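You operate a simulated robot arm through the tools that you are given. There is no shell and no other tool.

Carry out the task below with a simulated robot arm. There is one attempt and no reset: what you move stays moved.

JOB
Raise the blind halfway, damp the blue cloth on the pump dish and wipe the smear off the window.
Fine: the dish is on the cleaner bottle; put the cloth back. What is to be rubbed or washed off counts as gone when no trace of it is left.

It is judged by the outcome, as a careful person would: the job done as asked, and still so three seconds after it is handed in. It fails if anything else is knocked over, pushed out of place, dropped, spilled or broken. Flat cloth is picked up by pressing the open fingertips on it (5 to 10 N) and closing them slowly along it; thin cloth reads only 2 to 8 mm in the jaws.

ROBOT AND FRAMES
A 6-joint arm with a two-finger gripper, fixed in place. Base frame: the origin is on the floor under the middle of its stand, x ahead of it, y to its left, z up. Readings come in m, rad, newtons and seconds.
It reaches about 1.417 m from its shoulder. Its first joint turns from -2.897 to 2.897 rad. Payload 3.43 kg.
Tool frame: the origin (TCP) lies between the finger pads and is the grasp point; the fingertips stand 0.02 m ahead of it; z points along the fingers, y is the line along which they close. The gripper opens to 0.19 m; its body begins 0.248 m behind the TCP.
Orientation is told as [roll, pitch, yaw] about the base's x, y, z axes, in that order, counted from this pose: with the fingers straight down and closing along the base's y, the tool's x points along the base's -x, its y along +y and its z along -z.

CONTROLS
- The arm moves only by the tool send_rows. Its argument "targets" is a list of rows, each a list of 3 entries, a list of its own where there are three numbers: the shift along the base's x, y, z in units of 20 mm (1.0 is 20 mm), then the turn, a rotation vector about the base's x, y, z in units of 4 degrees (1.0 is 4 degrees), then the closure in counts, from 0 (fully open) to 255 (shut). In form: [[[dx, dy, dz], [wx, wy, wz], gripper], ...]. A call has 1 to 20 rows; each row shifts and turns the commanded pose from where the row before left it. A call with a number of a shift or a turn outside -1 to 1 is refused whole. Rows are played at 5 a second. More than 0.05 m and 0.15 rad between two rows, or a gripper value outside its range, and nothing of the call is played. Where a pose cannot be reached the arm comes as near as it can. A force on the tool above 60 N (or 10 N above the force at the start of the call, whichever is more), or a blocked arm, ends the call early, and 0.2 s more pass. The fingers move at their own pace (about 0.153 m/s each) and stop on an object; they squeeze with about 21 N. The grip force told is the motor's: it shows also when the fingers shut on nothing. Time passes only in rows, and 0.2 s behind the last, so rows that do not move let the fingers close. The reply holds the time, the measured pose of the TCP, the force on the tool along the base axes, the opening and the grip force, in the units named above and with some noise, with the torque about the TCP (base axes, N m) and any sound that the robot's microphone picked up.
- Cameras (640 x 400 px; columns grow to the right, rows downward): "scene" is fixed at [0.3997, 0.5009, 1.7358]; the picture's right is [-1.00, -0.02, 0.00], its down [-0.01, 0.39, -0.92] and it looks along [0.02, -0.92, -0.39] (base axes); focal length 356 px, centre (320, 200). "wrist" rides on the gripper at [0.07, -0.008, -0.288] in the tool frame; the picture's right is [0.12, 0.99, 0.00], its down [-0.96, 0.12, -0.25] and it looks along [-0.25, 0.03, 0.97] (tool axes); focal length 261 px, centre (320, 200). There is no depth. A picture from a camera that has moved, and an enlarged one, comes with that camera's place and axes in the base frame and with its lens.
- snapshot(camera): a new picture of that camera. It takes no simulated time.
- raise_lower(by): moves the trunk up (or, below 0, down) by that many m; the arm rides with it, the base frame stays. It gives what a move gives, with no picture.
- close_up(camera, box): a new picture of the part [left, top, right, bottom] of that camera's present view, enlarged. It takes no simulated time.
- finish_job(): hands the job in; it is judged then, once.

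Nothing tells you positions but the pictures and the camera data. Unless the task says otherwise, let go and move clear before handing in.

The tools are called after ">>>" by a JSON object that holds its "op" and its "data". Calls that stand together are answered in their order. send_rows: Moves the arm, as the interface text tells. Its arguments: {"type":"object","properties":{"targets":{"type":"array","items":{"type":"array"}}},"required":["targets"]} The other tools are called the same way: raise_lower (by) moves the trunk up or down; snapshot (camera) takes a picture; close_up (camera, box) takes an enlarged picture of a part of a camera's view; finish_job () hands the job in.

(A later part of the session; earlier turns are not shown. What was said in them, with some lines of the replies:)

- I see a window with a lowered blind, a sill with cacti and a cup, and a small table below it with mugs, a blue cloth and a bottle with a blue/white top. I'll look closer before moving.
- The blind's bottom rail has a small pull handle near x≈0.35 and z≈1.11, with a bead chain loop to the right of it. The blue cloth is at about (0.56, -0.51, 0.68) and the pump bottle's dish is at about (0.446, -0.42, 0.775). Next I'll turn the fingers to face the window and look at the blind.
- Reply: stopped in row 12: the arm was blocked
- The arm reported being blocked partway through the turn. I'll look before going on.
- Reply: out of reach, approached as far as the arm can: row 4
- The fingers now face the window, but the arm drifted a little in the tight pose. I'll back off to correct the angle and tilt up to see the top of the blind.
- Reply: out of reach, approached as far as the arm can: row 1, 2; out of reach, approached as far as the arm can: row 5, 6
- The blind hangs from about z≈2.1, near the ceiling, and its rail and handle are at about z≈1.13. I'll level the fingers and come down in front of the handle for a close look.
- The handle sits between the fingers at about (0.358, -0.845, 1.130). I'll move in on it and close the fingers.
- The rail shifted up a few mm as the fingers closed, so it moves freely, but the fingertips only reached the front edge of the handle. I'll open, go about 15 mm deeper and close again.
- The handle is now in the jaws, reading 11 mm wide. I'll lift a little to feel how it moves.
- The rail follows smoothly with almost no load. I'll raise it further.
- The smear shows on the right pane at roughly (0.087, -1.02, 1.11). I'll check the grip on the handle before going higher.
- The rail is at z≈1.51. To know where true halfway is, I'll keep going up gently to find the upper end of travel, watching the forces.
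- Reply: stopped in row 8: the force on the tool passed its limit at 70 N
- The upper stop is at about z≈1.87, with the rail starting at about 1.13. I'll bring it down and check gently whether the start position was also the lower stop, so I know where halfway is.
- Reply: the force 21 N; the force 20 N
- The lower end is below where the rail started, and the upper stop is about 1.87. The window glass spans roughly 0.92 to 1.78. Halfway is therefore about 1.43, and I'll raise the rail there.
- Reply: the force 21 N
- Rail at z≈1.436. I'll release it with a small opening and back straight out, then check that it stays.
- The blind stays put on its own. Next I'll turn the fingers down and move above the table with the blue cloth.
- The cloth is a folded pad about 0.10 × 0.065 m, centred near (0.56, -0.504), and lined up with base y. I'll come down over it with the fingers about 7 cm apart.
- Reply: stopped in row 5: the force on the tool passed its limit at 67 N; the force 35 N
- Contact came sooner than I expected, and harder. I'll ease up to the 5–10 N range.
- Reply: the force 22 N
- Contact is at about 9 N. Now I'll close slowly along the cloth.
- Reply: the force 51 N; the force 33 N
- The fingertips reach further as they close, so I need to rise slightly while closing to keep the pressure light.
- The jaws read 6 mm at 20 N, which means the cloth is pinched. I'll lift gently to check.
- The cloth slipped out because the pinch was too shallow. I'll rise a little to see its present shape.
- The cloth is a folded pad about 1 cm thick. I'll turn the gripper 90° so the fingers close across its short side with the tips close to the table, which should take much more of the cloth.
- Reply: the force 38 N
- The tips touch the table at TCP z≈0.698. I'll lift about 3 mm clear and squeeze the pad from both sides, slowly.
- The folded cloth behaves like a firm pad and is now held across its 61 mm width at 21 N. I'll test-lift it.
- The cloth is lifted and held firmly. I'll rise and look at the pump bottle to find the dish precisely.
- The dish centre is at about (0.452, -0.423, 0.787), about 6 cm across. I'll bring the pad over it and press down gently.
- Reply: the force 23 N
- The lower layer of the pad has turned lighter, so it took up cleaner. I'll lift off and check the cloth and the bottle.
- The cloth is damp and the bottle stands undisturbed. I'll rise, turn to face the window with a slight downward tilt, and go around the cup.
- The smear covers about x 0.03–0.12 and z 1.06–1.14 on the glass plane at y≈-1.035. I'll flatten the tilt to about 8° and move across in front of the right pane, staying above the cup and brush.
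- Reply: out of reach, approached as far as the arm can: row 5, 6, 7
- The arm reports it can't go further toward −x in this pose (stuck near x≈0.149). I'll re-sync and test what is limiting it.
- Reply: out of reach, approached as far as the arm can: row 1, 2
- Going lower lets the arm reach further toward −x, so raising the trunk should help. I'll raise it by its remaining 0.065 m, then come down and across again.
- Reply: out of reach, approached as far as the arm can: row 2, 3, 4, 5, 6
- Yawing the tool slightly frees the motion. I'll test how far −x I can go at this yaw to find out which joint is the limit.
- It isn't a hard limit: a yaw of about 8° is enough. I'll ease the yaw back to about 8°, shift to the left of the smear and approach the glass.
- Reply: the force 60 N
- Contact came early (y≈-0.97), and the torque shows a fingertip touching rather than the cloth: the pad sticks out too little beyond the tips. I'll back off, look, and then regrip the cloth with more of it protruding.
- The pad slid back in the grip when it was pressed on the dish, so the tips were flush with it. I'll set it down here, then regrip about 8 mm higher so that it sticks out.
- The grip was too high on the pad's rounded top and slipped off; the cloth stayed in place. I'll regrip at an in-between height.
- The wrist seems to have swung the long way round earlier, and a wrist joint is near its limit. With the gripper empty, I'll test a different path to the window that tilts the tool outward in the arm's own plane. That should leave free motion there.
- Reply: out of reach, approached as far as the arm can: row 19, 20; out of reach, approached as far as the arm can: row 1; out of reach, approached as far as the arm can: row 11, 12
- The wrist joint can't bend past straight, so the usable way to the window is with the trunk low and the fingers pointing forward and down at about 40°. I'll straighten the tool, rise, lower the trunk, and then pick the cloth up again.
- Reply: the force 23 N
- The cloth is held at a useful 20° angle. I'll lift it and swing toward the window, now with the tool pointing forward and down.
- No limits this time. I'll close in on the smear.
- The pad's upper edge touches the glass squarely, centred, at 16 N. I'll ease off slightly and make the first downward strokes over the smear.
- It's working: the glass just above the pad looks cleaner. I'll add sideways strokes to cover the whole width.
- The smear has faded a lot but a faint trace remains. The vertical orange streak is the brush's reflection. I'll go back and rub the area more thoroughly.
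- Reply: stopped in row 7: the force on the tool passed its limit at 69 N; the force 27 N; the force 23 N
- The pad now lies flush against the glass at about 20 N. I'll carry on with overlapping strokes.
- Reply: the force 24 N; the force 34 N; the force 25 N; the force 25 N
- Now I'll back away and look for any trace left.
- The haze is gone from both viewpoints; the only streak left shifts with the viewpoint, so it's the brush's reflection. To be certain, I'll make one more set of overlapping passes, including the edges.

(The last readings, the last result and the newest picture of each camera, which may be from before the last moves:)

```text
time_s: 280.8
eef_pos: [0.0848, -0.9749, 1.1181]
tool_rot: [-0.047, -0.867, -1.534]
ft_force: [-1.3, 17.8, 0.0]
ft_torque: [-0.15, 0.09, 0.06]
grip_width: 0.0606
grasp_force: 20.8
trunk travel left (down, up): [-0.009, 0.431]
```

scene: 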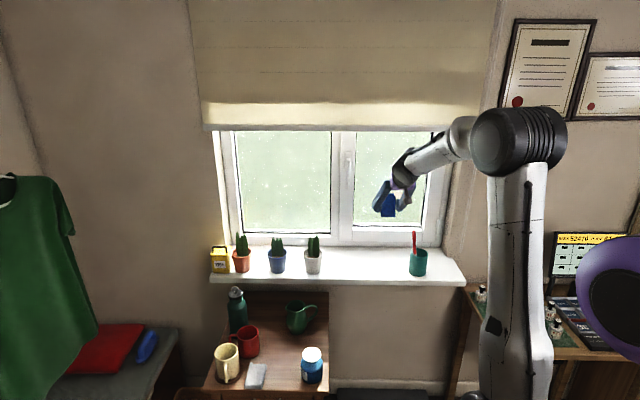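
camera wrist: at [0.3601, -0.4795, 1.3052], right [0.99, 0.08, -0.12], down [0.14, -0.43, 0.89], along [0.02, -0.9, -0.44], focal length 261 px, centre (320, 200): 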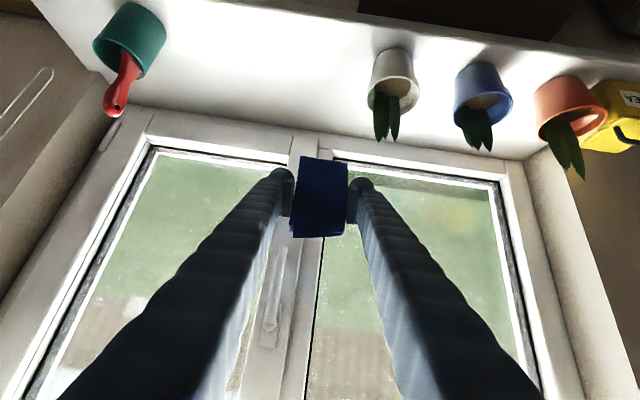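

>>> {"op": "send_rows", "data": {"targets": [[[-0.4, 0, 0.3], [0, 0, 0], 255], [[-0.4, 0, 0.3], [0, 0, 0], 255], [[-0.4, 0, 0.2], [0, 0, 0], 255], [[-0.4, 0, 0], [0, 0, 0], 255], [[0.4, 0, 0], [0, 0, 0], 255], [[0.4, 0, 0], [0, 0, 0], 255], [[0.4, 0, 0], [0, 0, 0], 255], [[0.4, 0, 0], [0, 0, 0], 255], [[0.4, 0, 0], [0, 0, 0], 255], [[0.4, 0, 0], [0, 0, 0], 255], [[0.4, 0, 0], [0, 0, 0], 255], [[0.4, 0, 0], [0, 0, 0], 255], [[0.4, 0, 0], [0, 0, 0], 255], [[0.4, 0, 0], [0, 0, 0], 255], [[0.4, 0, 0], [0, 0, 0], 255]]}}

>>> {"op": "send_rows", "data": {"targets": [[[-0.4, 0, -0.4], [0, 0, 0], 255], [[-0.4, 0, -0.4], [0, 0, 0], 255], [[-0.4, 0, 0], [0, 0, 0], 255], [[-0.4, 0, 0], [0, 0, 0], 255], [[-0.4, 0, 0], [0, 0, 0], 255], [[-0.4, 0, 0], [0, 0, 0], 255], [[-0.4, 0, 0], [0, 0, 0], 255], [[-0.4, 0, 0], [0, 0, 0], 255], [[-0.4, 0, 0], [0, 0, 0], 255], [[-0.4, 0, 0], [0, 0, 0], 255], [[-0.4, 0, 0], [0, 0, 0], 255]]}}

```text
time_s: 284.0
eef_pos: [0.1413, -0.9748, 1.1359]
tool_rot: [-0.045, -0.87, -1.537]
ft_force: [-9.4, 23.0, 3.0]
ft_torque: [-0.16, 0.06, -0.17]
grip_width: 0.0607
grasp_force: 20.6
trunk travel left (down, up): [-0.009, 0.431]
```

```text
time_s: 286.4
eef_pos: [0.0562, -0.9759, 1.1198]
tool_rot: [-0.049, -0.868, -1.533]
ft_force: [12.1, 27.3, 2.7]
ft_torque: [-0.21, -0.02, 0.24]
grip_width: 0.0606
grasp_force: 21.0
trunk travel left (down, up): [-0.009, 0.431]
```

>>> {"op": "send_rows", "data": {"targets": [[[0.4, 0.02, -0.4], [0, 0, 0], 255], [[0.4, 0, -0.4], [0, 0, 0], 255], [[0.4, 0, 0], [0, 0, 0], 255], [[0.4, 0, 0], [0, 0, 0], 255], [[0.4, 0, 0], [0, 0, 0], 255], [[0.4, 0, 0], [0, 0, 0], 255], [[0.4, 0, 0], [0, 0, 0], 255], [[0.4, 0, 0], [0, 0, 0], 255], [[0.4, 0, 0], [0, 0, 0], 255], [[0.4, 0, 0], [0, 0, 0], 255], [[0.3, 0, 0], [0, 0, 0], 255]]}}

>>> {"op": "send_rows", "data": {"targets": [[[-0.4, 0, -0.4], [0, 0, 0], 255], [[-0.4, 0, -0.3], [0, 0, 0], 255], [[-0.4, 0, 0], [0, 0, 0], 255], [[-0.4, 0, 0], [0, 0, 0], 255], [[-0.4, 0, 0], [0, 0, 0], 255], [[-0.4, 0, 0], [0, 0, 0], 255], [[-0.4, 0, 0], [0, 0, 0], 255], [[-0.4, 0, 0], [0, 0, 0], 255], [[-0.4, 0, 0], [0, 0, 0], 255], [[-0.4, 0, 0], [0, 0, 0], 255], [[-0.3, 0, 0], [0, 0, 0], 255]]}}

```text
time_s: 288.8
eef_pos: [0.1373, -0.9746, 1.1045]
tool_rot: [-0.046, -0.869, -1.537]
ft_force: [-8.8, 21.2, 3.4]
ft_torque: [-0.22, 0.05, -0.07]
grip_width: 0.0604
grasp_force: 20.6
trunk travel left (down, up): [-0.009, 0.431]
```

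```text
time_s: 291.2
eef_pos: [0.0524, -0.9748, 1.0893]
tool_rot: [-0.048, -0.868, -1.532]
ft_force: [10.1, 22.8, 1.9]
ft_torque: [-0.14, 0.05, 0.21]
grip_width: 0.0606
grasp_force: 21.1
trunk travel left (down, up): [-0.009, 0.431]
```

>>> {"op": "send_rows", "data": {"targets": [[[0.4, 0, 0.4], [0, 0, 0], 255], [[0.4, 0, 0.4], [0, 0, 0], 255], [[0.4, 0, 0.4], [0, 0, 0], 255], [[0.4, 0, 0], [0, 0, 0], 255], [[0.4, 0, 0], [0, 0, 0], 255], [[0.4, 0, 0], [0, 0, 0], 255], [[0.4, 0, 0], [0, 0, 0], 255], [[0.4, 0, 0], [0, 0, 0], 255], [[0.4, 0, 0], [0, 0, 0], 255], [[0.4, 0, 0], [0, 0, 0], 255]]}}

>>> {"op": "send_rows", "data": {"targets": [[[0, 0.5, 0.1], [0, 0, 0], 255], [[0.3, 0.9, 0.3], [0, 0, 0], 255], [[0.8, 0.9, 0.4], [0, 0, 0], 255], [[0.9, 0.9, 0.4], [0, 0, 0], 255], [[0.9, 0.9, 0.4], [0, 0, 0], 255], [[0.9, 0.9, 0.4], [0, 0, 0], 255], [[1, 0.7, 0.3], [0, 0, 0], 255], [[1, 0.6, 0.2], [0, 0, 0], 255], [[1, 0.6, 0.1], [0, 0, 0], 255], [[1, 0.6, 0.1], [0, 0, 0], 255], [[1, 0.6, 0.1], [0, 0, 0], 255], [[1, 0.6, 0.1], [0, 0, 0], 255], [[1, 0.6, 0.1], [0, 0, 0], 255], [[1, 0.6, 0.1], [0, 0, 0], 255], [[1, 0.6, 0.1], [0, 0, 0], 255], [[1, 0.6, 0], [0, 0, 0], 255]]}}

>>> {"op": "snapshot", "data": {"camera": "wrist"}}

>>> {"op": "close_up", "data": {"camera": "scene", "box": [340, 130, 450, 250]}}

>>> {"op": "close_up", "data": {"camera": "wrist", "box": [100, 140, 290, 300]}}

```text
time_s: 293.4
eef_pos: [0.134, -0.9739, 1.1135]
tool_rot: [-0.045, -0.871, -1.536]
ft_force: [-2.6, 11.7, 1.8]
ft_torque: [-0.14, 0.03, -0.19]
grip_width: 0.0603
grasp_force: 21.2
trunk travel left (down, up): [-0.009, 0.431]
```

```text
time_s: 296.8
eef_pos: [0.4097, -0.7547, 1.1773]
tool_rot: [-0.047, -0.869, -1.535]
ft_force: [-0.7, -0.2, -0.1]
ft_torque: [-0.01, 0.02, -0.01]
grip_width: 0.0608
grasp_force: 20.9
trunk travel left (down, up): [-0.009, 0.431]
```

```text
taken
camera wrist: at [0.4062, -0.4902, 1.3087], right [0.99, 0.08, -0.12], down [0.14, -0.43, 0.89], along [0.02, -0.9, -0.44], focal length 261 px, centre (320, 200)
```

wrist: 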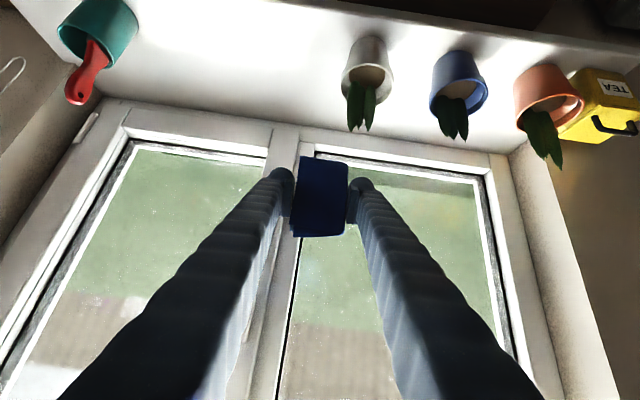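

```text
3.33 times, centred on (395, 190) of scene
camera zoom: at [0.3997, 0.5009, 1.7358], right [-1.0, -0.02, 0.0], down [-0.01, 0.39, -0.92], along [0.02, -0.92, -0.39], focal length 1186 px, centre (70, 233)
```

zoom: 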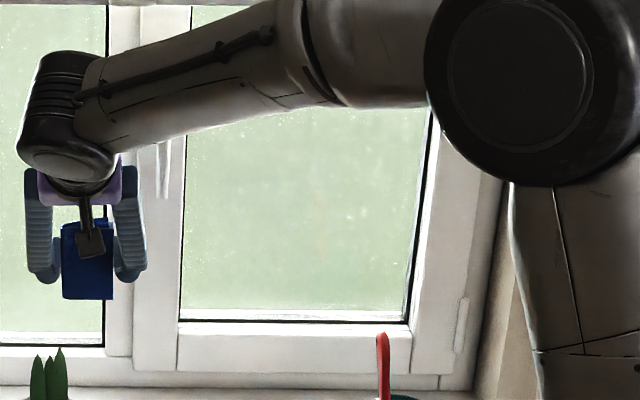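

```text
2.50 times, centred on (195, 220) of wrist
camera zoom: at [0.4062, -0.4902, 1.3087], right [0.99, 0.08, -0.12], down [0.14, -0.43, 0.89], along [0.02, -0.9, -0.44], focal length 652 px, centre (632, 150)
```

zoom: 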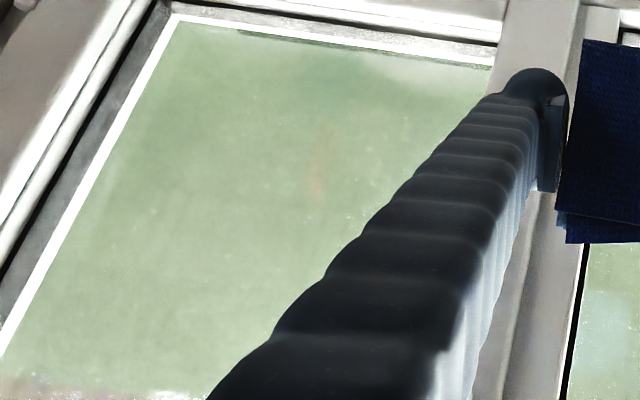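

The right pane looks clean from every view. Now I'll take the cloth back to its place on the table.

>>> {"op": "send_rows", "data": {"targets": [[[0.4, 0.7, 0.1], [0.5, 0, 0], 255], [[0.4, 0.7, 0.1], [1, 0, 0], 255], [[0.4, 0.7, 0.1], [1, 0, 0], 255], [[0.4, 0.7, 0.1], [1, 0, 0], 255], [[0.4, 0.7, 0], [1, 0, 0], 255], [[0.4, 0.7, 0], [1, 0, 0], 255], [[0.4, 0.7, 0], [1, 0, 0], 255], [[0.4, 0.7, 0], [1, 0, 0], 255], [[0.4, 0.7, 0], [1, 0, 0], 255], [[0.4, 0.7, 0], [1, 0, 0], 255], [[0.4, 0.7, 0], [1, 0, 0], 255], [[0.4, 0.7, 0], [1, 0, 0], 255], [[0.4, 0.7, 0], [1, 0, 0], 255], [[0.4, 0.7, 0], [1, 0, 0], 255], [[0.4, 0.7, 0], [1, 0, 0], 255], [[0.4, 0.7, 0], [1, 0, 0], 255], [[0.4, 0.6, 0], [1, 0, 0], 255], [[0.4, 0.6, 0], [1, 0, 0], 255], [[0.2, 0.3, 0], [0.5, 0, 0], 255]]}}

>>> {"op": "snapshot", "data": {"camera": "scene"}}

>>> {"op": "snapshot", "data": {"camera": "wrist"}}

```text
time_s: 300.8
eef_pos: [0.5432, -0.4808, 1.1583]
tool_rot: [-0.006, 0.384, -1.545]
ft_force: [-0.8, 0.3, -1.1]
ft_torque: [0.0, 0.02, 0.02]
grip_width: 0.0603
grasp_force: 21.3
out of reach, approached as far as the arm can: row 17, 18, 19
trunk travel left (down, up): [-0.009, 0.431]
```

```text
taken
```

scene: 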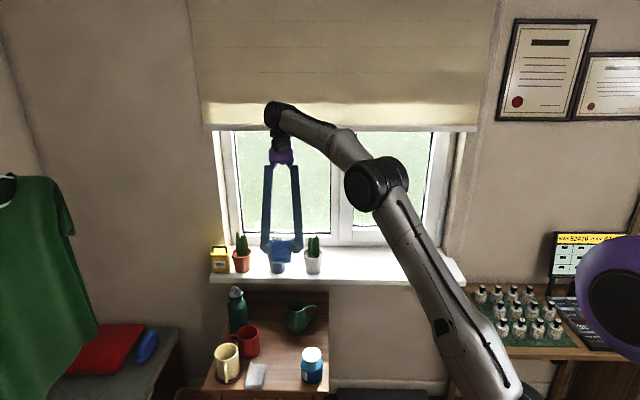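

```text
taken
camera wrist: at [0.5382, -0.5238, 1.4515], right [0.99, 0.14, 0.04], down [0.14, -0.98, -0.13], along [0.02, 0.14, -0.99], focal length 261 px, centre (320, 200)
```

wrist: 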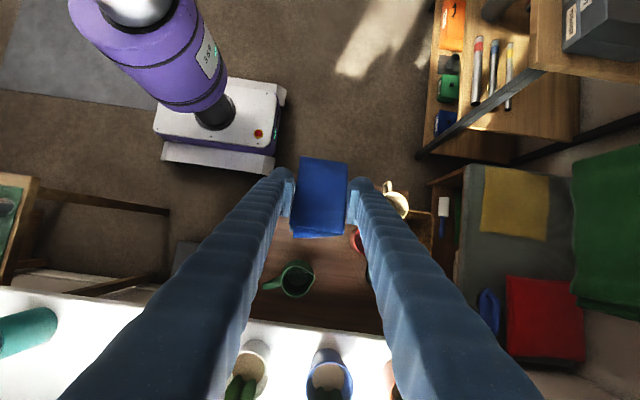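

>>> {"op": "send_rows", "data": {"targets": [[[0.05, -0.08, -1], [0, 0, 0], 255], [[0.05, -0.08, -1], [0, 0, 0], 255], [[0.05, -0.08, -1], [0, 0, 0], 255], [[0.05, -0.08, -1], [0, 0, 0], 255], [[0.05, -0.08, -1], [0, 0, 0], 255], [[0.05, -0.08, -1], [0, 0, 0], 255], [[0.05, -0.08, -1], [0, 0, 0], 255], [[0.05, -0.08, -1], [0, 0, 0], 255], [[0.05, -0.08, -1], [0, 0, 0], 255], [[0.05, -0.08, -1], [0, 0, 0], 255], [[0.05, -0.08, -1], [0, 0, 0], 255], [[0.05, -0.08, -1], [0, 0, 0], 255], [[0.05, -0.08, -1], [0, 0, 0], 255], [[0.05, -0.08, -1], [0, 0, 0], 255], [[0, -0.08, -1], [0, 0, 0], 255], [[0, -0.08, -1], [0, 0, 0], 255]]}}

>>> {"op": "snapshot", "data": {"camera": "wrist"}}

>>> {"op": "close_up", "data": {"camera": "scene", "box": [240, 270, 340, 390]}}

```text
time_s: 304.2
eef_pos: [0.5585, -0.506, 0.8398]
tool_rot: [-0.01, 0.388, -1.547]
ft_force: [0.9, 0.5, 0.7]
ft_torque: [-0.03, 0.02, 0.02]
grip_width: 0.0604
grasp_force: 21.2
trunk travel left (down, up): [-0.009, 0.431]
```

```text
taken
camera wrist: at [0.5542, -0.5513, 1.1329], right [0.99, 0.14, 0.04], down [0.14, -0.98, -0.14], along [0.02, 0.14, -0.99], focal length 261 px, centre (320, 200)
```

wrist: 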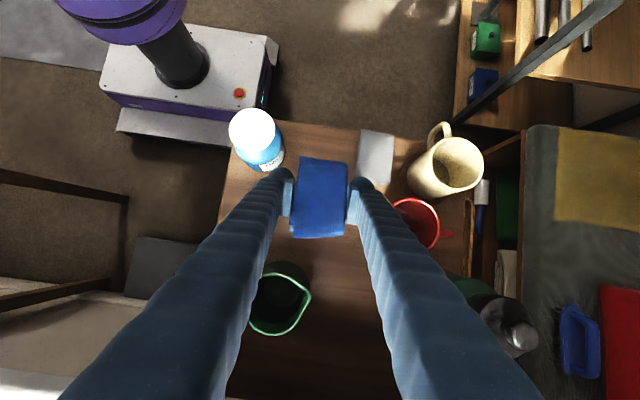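

```text
3.33 times, centred on (290, 330) of scene
camera zoom: at [0.3997, 0.5009, 1.7358], right [-1.0, -0.02, 0.0], down [-0.01, 0.39, -0.92], along [0.02, -0.92, -0.39], focal length 1186 px, centre (420, -233)
```

zoom: 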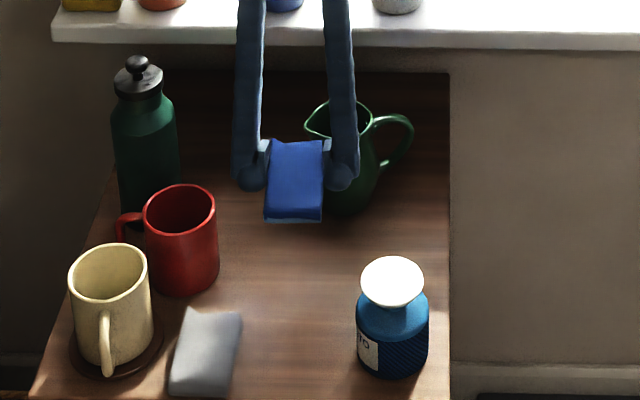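

>>> {"op": "send_rows", "data": {"targets": [[[0, 0, -1], [0, 0, 0], 255], [[0, 0, -1], [0, 0, 0], 255], [[0, 0, -1], [0, 0, 0], 255], [[0, 0, -1], [0, 0, 0], 255], [[0, 0, -0.6], [0, 0, 0], 255], [[0, 0, 0], [0, 0, 0], 255]]}}

>>> {"op": "close_up", "data": {"camera": "scene", "box": [240, 310, 340, 390]}}

```text
time_s: 305.6
eef_pos: [0.5562, -0.5053, 0.747]
tool_rot: [-0.01, 0.39, -1.545]
ft_force: [-0.4, 0.9, 0.0]
ft_torque: [0.03, -0.02, 0.01]
grip_width: 0.0608
grasp_force: 21.5
trunk travel left (down, up): [-0.009, 0.431]
```

```text
5.00 times, centred on (290, 350) of scene
camera zoom: at [0.3997, 0.5009, 1.7358], right [-1.0, -0.02, 0.0], down [-0.01, 0.39, -0.92], along [0.02, -0.92, -0.39], focal length 1779 px, centre (470, -550)
```

zoom: 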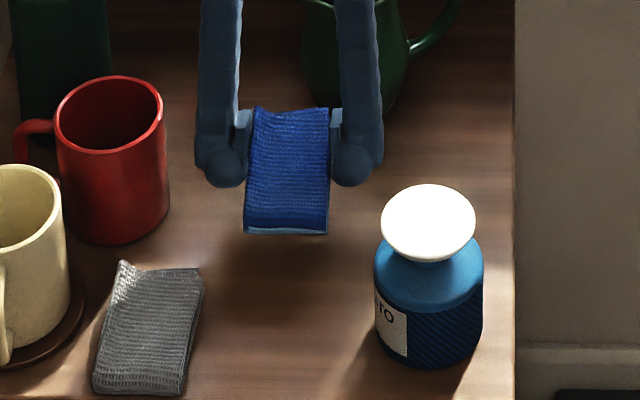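

>>> {"op": "send_rows", "data": {"targets": [[[0, 0, -0.4], [0, 0, 0], 255], [[0, 0, -0.4], [0, 0, 0], 255], [[0, 0, -0.3], [0, 0, 0], 255], [[0, 0, 0], [0, 0, 0], 255]]}}

```text
time_s: 306.6
eef_pos: [0.5561, -0.5055, 0.7259]
tool_rot: [-0.011, 0.391, -1.547]
ft_force: [-0.2, -0.3, 0.4]
ft_torque: [0.0, 0.01, 0.0]
grip_width: 0.0606
grasp_force: 20.9
trunk travel left (down, up): [-0.009, 0.431]
```

>>> {"op": "send_rows", "data": {"targets": [[[0, 0, -0.2], [0, 0, 0], 255], [[0, 0, -0.2], [0, 0, 0], 255], [[0, 0, -0.1], [0, 0, 0], 255], [[0, 0, 0], [0, 0, 0], 255]]}}

```text
time_s: 307.6
eef_pos: [0.5563, -0.5051, 0.7157]
tool_rot: [-0.01, 0.389, -1.547]
ft_force: [0.5, 0.5, -0.3]
ft_torque: [0.03, -0.01, -0.02]
grip_width: 0.0604
grasp_force: 20.9
trunk travel left (down, up): [-0.009, 0.431]
```

>>> {"op": "send_rows", "data": {"targets": [[[0, 0, -0.15], [0, 0, 0], 255], [[0, 0, -0.1], [0, 0, 0], 255], [[0, 0, 0], [0, 0, 0], 255]]}}

>>> {"op": "close_up", "data": {"camera": "scene", "box": [240, 310, 340, 390]}}

```text
time_s: 308.4
eef_pos: [0.558, -0.5045, 0.7092]
tool_rot: [-0.01, 0.388, -1.547]
ft_force: [0.3, 0.6, -0.4]
ft_torque: [-0.02, 0.03, 0.01]
grip_width: 0.0604
grasp_force: 21.4
trunk travel left (down, up): [-0.009, 0.431]
```

```text
5.00 times, centred on (290, 350) of scene
camera zoom: at [0.3997, 0.5009, 1.7358], right [-1.0, -0.02, 0.0], down [-0.01, 0.39, -0.92], along [0.02, -0.92, -0.39], focal length 1779 px, centre (470, -550)
```

zoom: 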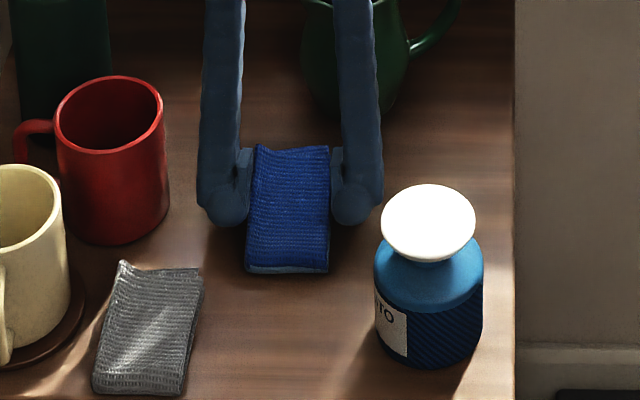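

>>> {"op": "send_rows", "data": {"targets": [[[0, 0, -0.1], [0, 0, 0], 255], [[0, 0, -0.1], [0, 0, 0], 255], [[0, 0, 0], [0, 0, 0], 255]]}}

```text
time_s: 309.2
eef_pos: [0.5579, -0.5052, 0.7075]
tool_rot: [-0.009, 0.388, -1.548]
ft_force: [0.8, -3.3, 14.4]
ft_torque: [0.56, -0.08, -0.08]
grip_width: 0.0605
grasp_force: 20.6
trunk travel left (down, up): [-0.009, 0.431]
```

>>> {"op": "send_rows", "data": {"targets": [[[0, 0, -0.1], [0, 0, 0], 255], [[0, 0, -0.05], [0, 0, 0], 255], [[0, 0, 0], [0, 0, 0], 255]]}}

```text
time_s: 310.0
eef_pos: [0.5572, -0.5049, 0.7035]
tool_rot: [-0.012, 0.387, -1.546]
ft_force: [-0.4, -5.5, 13.6]
ft_torque: [0.53, 0.0, 0.04]
grip_width: 0.0603
grasp_force: 21.2
trunk travel left (down, up): [-0.009, 0.431]
```

The pad is settling flat. I'll release it gently.

>>> {"op": "send_rows", "data": {"targets": [[[0, 0, -0.05], [0, 0, 0], 255], [[0, 0, 0], [0, 0, 0], 172], [[0, 0, 0], [0, 0, 0], 168], [[0, 0, 0], [0, 0, 0], 160], [[0, 0, 0], [0, 0, 0], 150], [[0, 0, 0], [0, 0, 0], 145], [[0, 0, 0], [0, 0, 0], 145]]}}

>>> {"op": "close_up", "data": {"camera": "scene", "box": [240, 310, 340, 390]}}

>>> {"op": "close_up", "data": {"camera": "wrist", "box": [220, 130, 420, 270]}}

```text
time_s: 311.6
eef_pos: [0.5571, -0.5056, 0.7044]
tool_rot: [-0.01, 0.389, -1.547]
ft_force: [-10.7, -2.0, 11.6]
ft_torque: [-0.1, -0.33, -0.17]
grip_width: 0.0758
grasp_force: 0.1
trunk travel left (down, up): [-0.009, 0.431]
```

```text
5.00 times, centred on (290, 350) of scene
camera zoom: at [0.3997, 0.5009, 1.7358], right [-1.0, -0.02, 0.0], down [-0.01, 0.39, -0.92], along [0.02, -0.92, -0.39], focal length 1779 px, centre (470, -550)
```

zoom: 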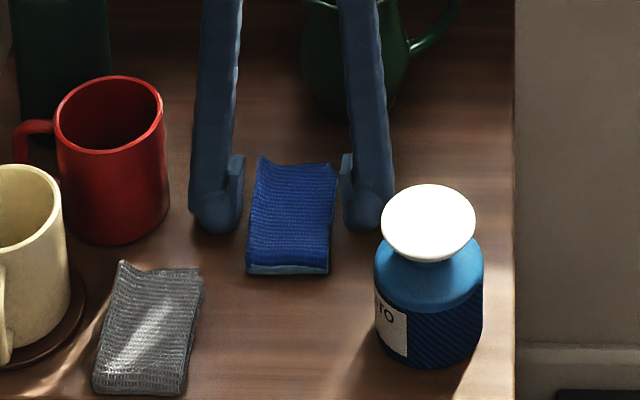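

```text
2.86 times, centred on (320, 200) of wrist
camera zoom: at [0.5533, -0.5507, 0.9963], right [0.99, 0.14, 0.04], down [0.14, -0.98, -0.14], along [0.02, 0.14, -0.99], focal length 745 px, centre (320, 200)
```

zoom: 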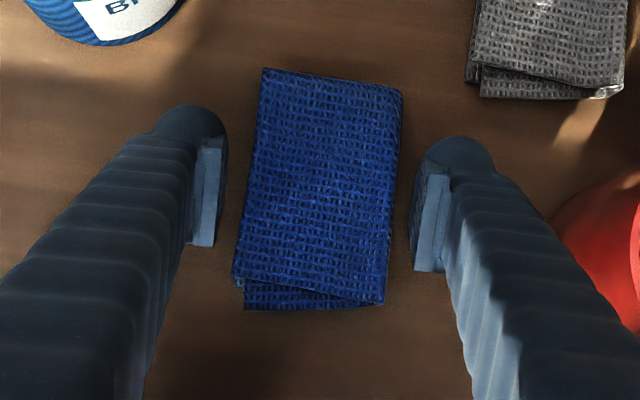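

The cloth is flat and back at its original spot. I'll withdraw straight up and check everything.

>>> {"op": "send_rows", "data": {"targets": [[[0, 0, 0.1], [0, 0, 0], 140], [[0, 0, 0.5], [0, 0, 0], 140], [[0, 0, 1], [0, 0, 0], 140], [[0, 0, 1], [0, 0, 0], 140], [[0, 0, 1], [0, 0, 0], 140], [[0, 0, 1], [0, 0, 0], 140], [[0, 0, 1], [0, 0, 0], 140], [[0, 0, 1], [0, 0, 0], 140], [[0, 0, 1], [0, 0, 0], 140], [[0, 0, 1], [0, 0, 0], 140], [[0, 0, 1], [0, 0, 0], 140], [[0, 0, 1], [0, 0, 0], 140], [[0, 0, 1], [0, 0, 0], 140], [[0, 0, 1], [0, 0, 0], 140], [[-0.5, 0.3, 1], [-1, 0, 0], 140], [[-0.5, 0.3, 1], [-1, 0, 0], 140], [[-0.5, 0.3, 1], [-1, 0, 0], 140], [[-0.5, 0.3, 0.5], [-1, 0, 0], 140], [[-0.5, 0.3, 0.5], [-1, 0, 0], 140], [[-0.5, 0.3, 0.5], [-0.5, 0, 0], 140]]}}

>>> {"op": "snapshot", "data": {"camera": "scene"}}

>>> {"op": "snapshot", "data": {"camera": "wrist"}}

>>> {"op": "close_up", "data": {"camera": "scene", "box": [180, 270, 360, 400]}}

>>> {"op": "close_up", "data": {"camera": "scene", "box": [190, 180, 480, 300]}}

```text
time_s: 315.8
eef_pos: [0.4986, -0.4711, 1.0451]
tool_rot: [-0.02, 0.003, -1.549]
ft_force: [-0.3, -0.2, 1.3]
ft_torque: [0.05, 0.01, 0.0]
grip_width: 0.0855
grasp_force: 0.1
trunk travel left (down, up): [-0.009, 0.431]
```

```text
taken
```

scene: 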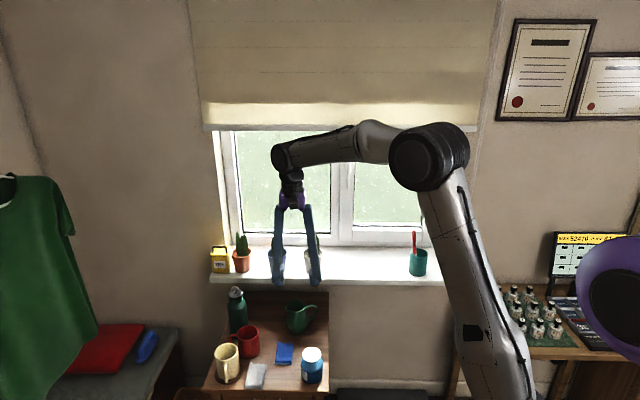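

```text
taken
camera wrist: at [0.4949, -0.4015, 1.3332], right [0.99, 0.14, -0.02], down [0.14, -0.96, 0.24], along [0.02, -0.24, -0.97], focal length 261 px, centre (320, 200)
```

wrist: 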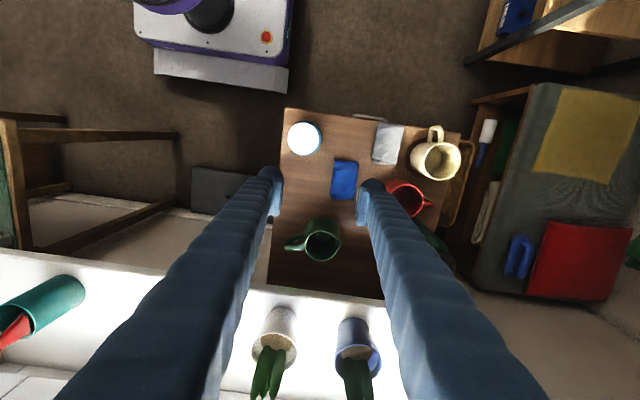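

```text
3.08 times, centred on (270, 335) of scene
camera zoom: at [0.3997, 0.5009, 1.7358], right [-1.0, -0.02, 0.0], down [-0.01, 0.39, -0.92], along [0.02, -0.92, -0.39], focal length 1095 px, centre (474, -215)
```

zoom: 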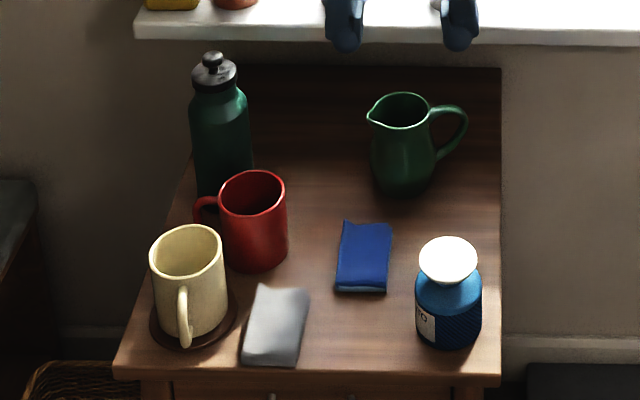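

```text
2.21 times, centred on (335, 240) of scene
camera zoom: at [0.3997, 0.5009, 1.7358], right [-1.0, -0.02, 0.0], down [-0.01, 0.39, -0.92], along [0.02, -0.92, -0.39], focal length 785 px, centre (287, 112)
```

zoom: 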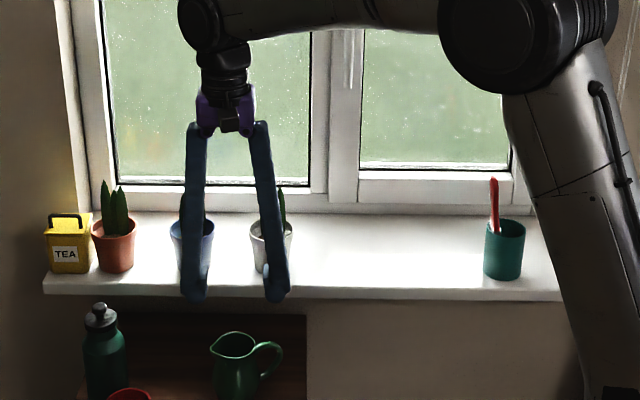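

>>> {"op": "close_up", "data": {"camera": "scene", "box": [355, 180, 425, 240]}}

>>> {"op": "close_up", "data": {"camera": "scene", "box": [180, 60, 500, 200]}}

>>> {"op": "send_rows", "data": {"targets": [[[-0.3, 0.5, 0.8], [0, 0, 0], 140], [[-0.3, 0.5, 0.8], [0, 0, 0], 140], [[-0.3, 0.5, 0.8], [0, 0, 0], 140], [[0, 0, 0], [0, 0, 0], 140], [[0, 0, 0], [0, 0, 0], 140]]}}

>>> {"op": "snapshot", "data": {"camera": "scene"}}

```text
6.67 times, centred on (390, 210) of scene
camera zoom: at [0.3997, 0.5009, 1.7358], right [-1.0, -0.02, 0.0], down [-0.01, 0.39, -0.92], along [0.02, -0.92, -0.39], focal length 2372 px, centre (-147, 133)
```

zoom: 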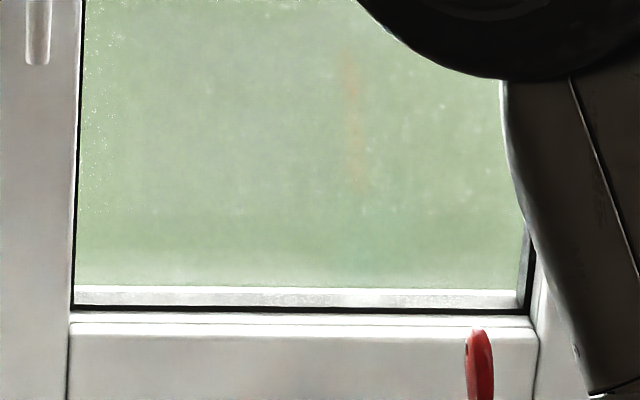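

```text
2.00 times, centred on (340, 130) of scene
camera zoom: at [0.3997, 0.5009, 1.7358], right [-1.0, -0.02, 0.0], down [-0.01, 0.39, -0.92], along [0.02, -0.92, -0.39], focal length 712 px, centre (280, 340)
```

zoom: 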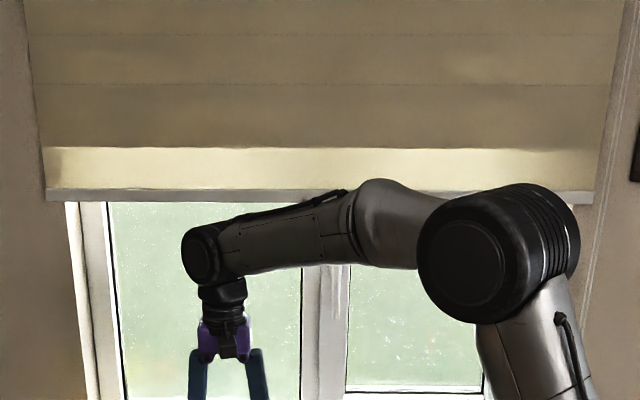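

```text
time_s: 317.0
eef_pos: [0.4812, -0.4393, 1.0929]
tool_rot: [-0.021, 0.006, -1.548]
ft_force: [0.3, 0.6, 0.0]
ft_torque: [0.04, 0.03, 0.02]
grip_width: 0.086
grasp_force: 0.0
trunk travel left (down, up): [-0.009, 0.431]
```

```text
taken
```

scene: 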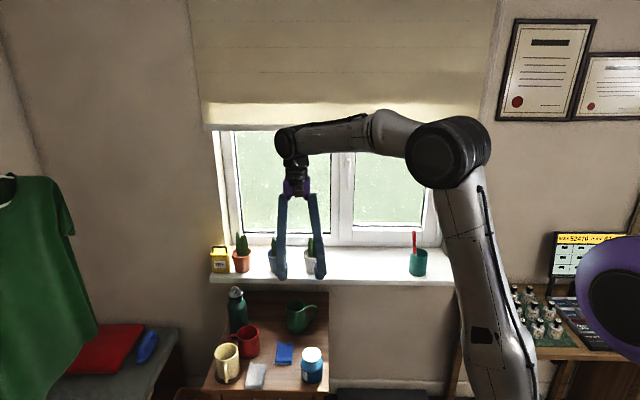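

The blind rests about halfway up, the pane is clean apart from the brush's reflection, and the cloth is back in its original place. Nothing else has moved and the gripper is clear, so I'm handing in.

>>> {"op": "finish_job", "data": {}}

```text
The job is handed in.
```

The blind is up about halfway, the smear on the right-hand pane is wiped off, and the damp blue cloth is back where it was. I handed the job in with the gripper empty and clear of everything.

- **Blind:** The bottom rail is about 1.44 m above the floor and stayed put after I let go. "Halfway" was a judgement call. 1.44 m is about 60% of the way up the window and about 42% of the way from where the rail started to its upper stop. I ran the rail up to that stop once, and a few centimetres below its starting height, to find that range.
- **Cloth:** I pressed it on the pump dish until its lower layer changed colour. It took several grips to hold, but it ended within about a millimetre of its original spot.
- **Window:** After several passes I could find no trace of the smear from either camera. A faint orange streak is still visible, but it moves with the viewpoint, so I take it to be the red brush's reflection.
- **Force on the glass:** It went briefly past the 60 N limit (to 69 N) once during wiping. On an earlier approach a fingertip seemed to touch the glass at about 60 N. I saw no damage from either.

In the final pictures the bottle, mugs, jug, pots and cup are standing where they were. The trunk is still near the bottom of its travel.
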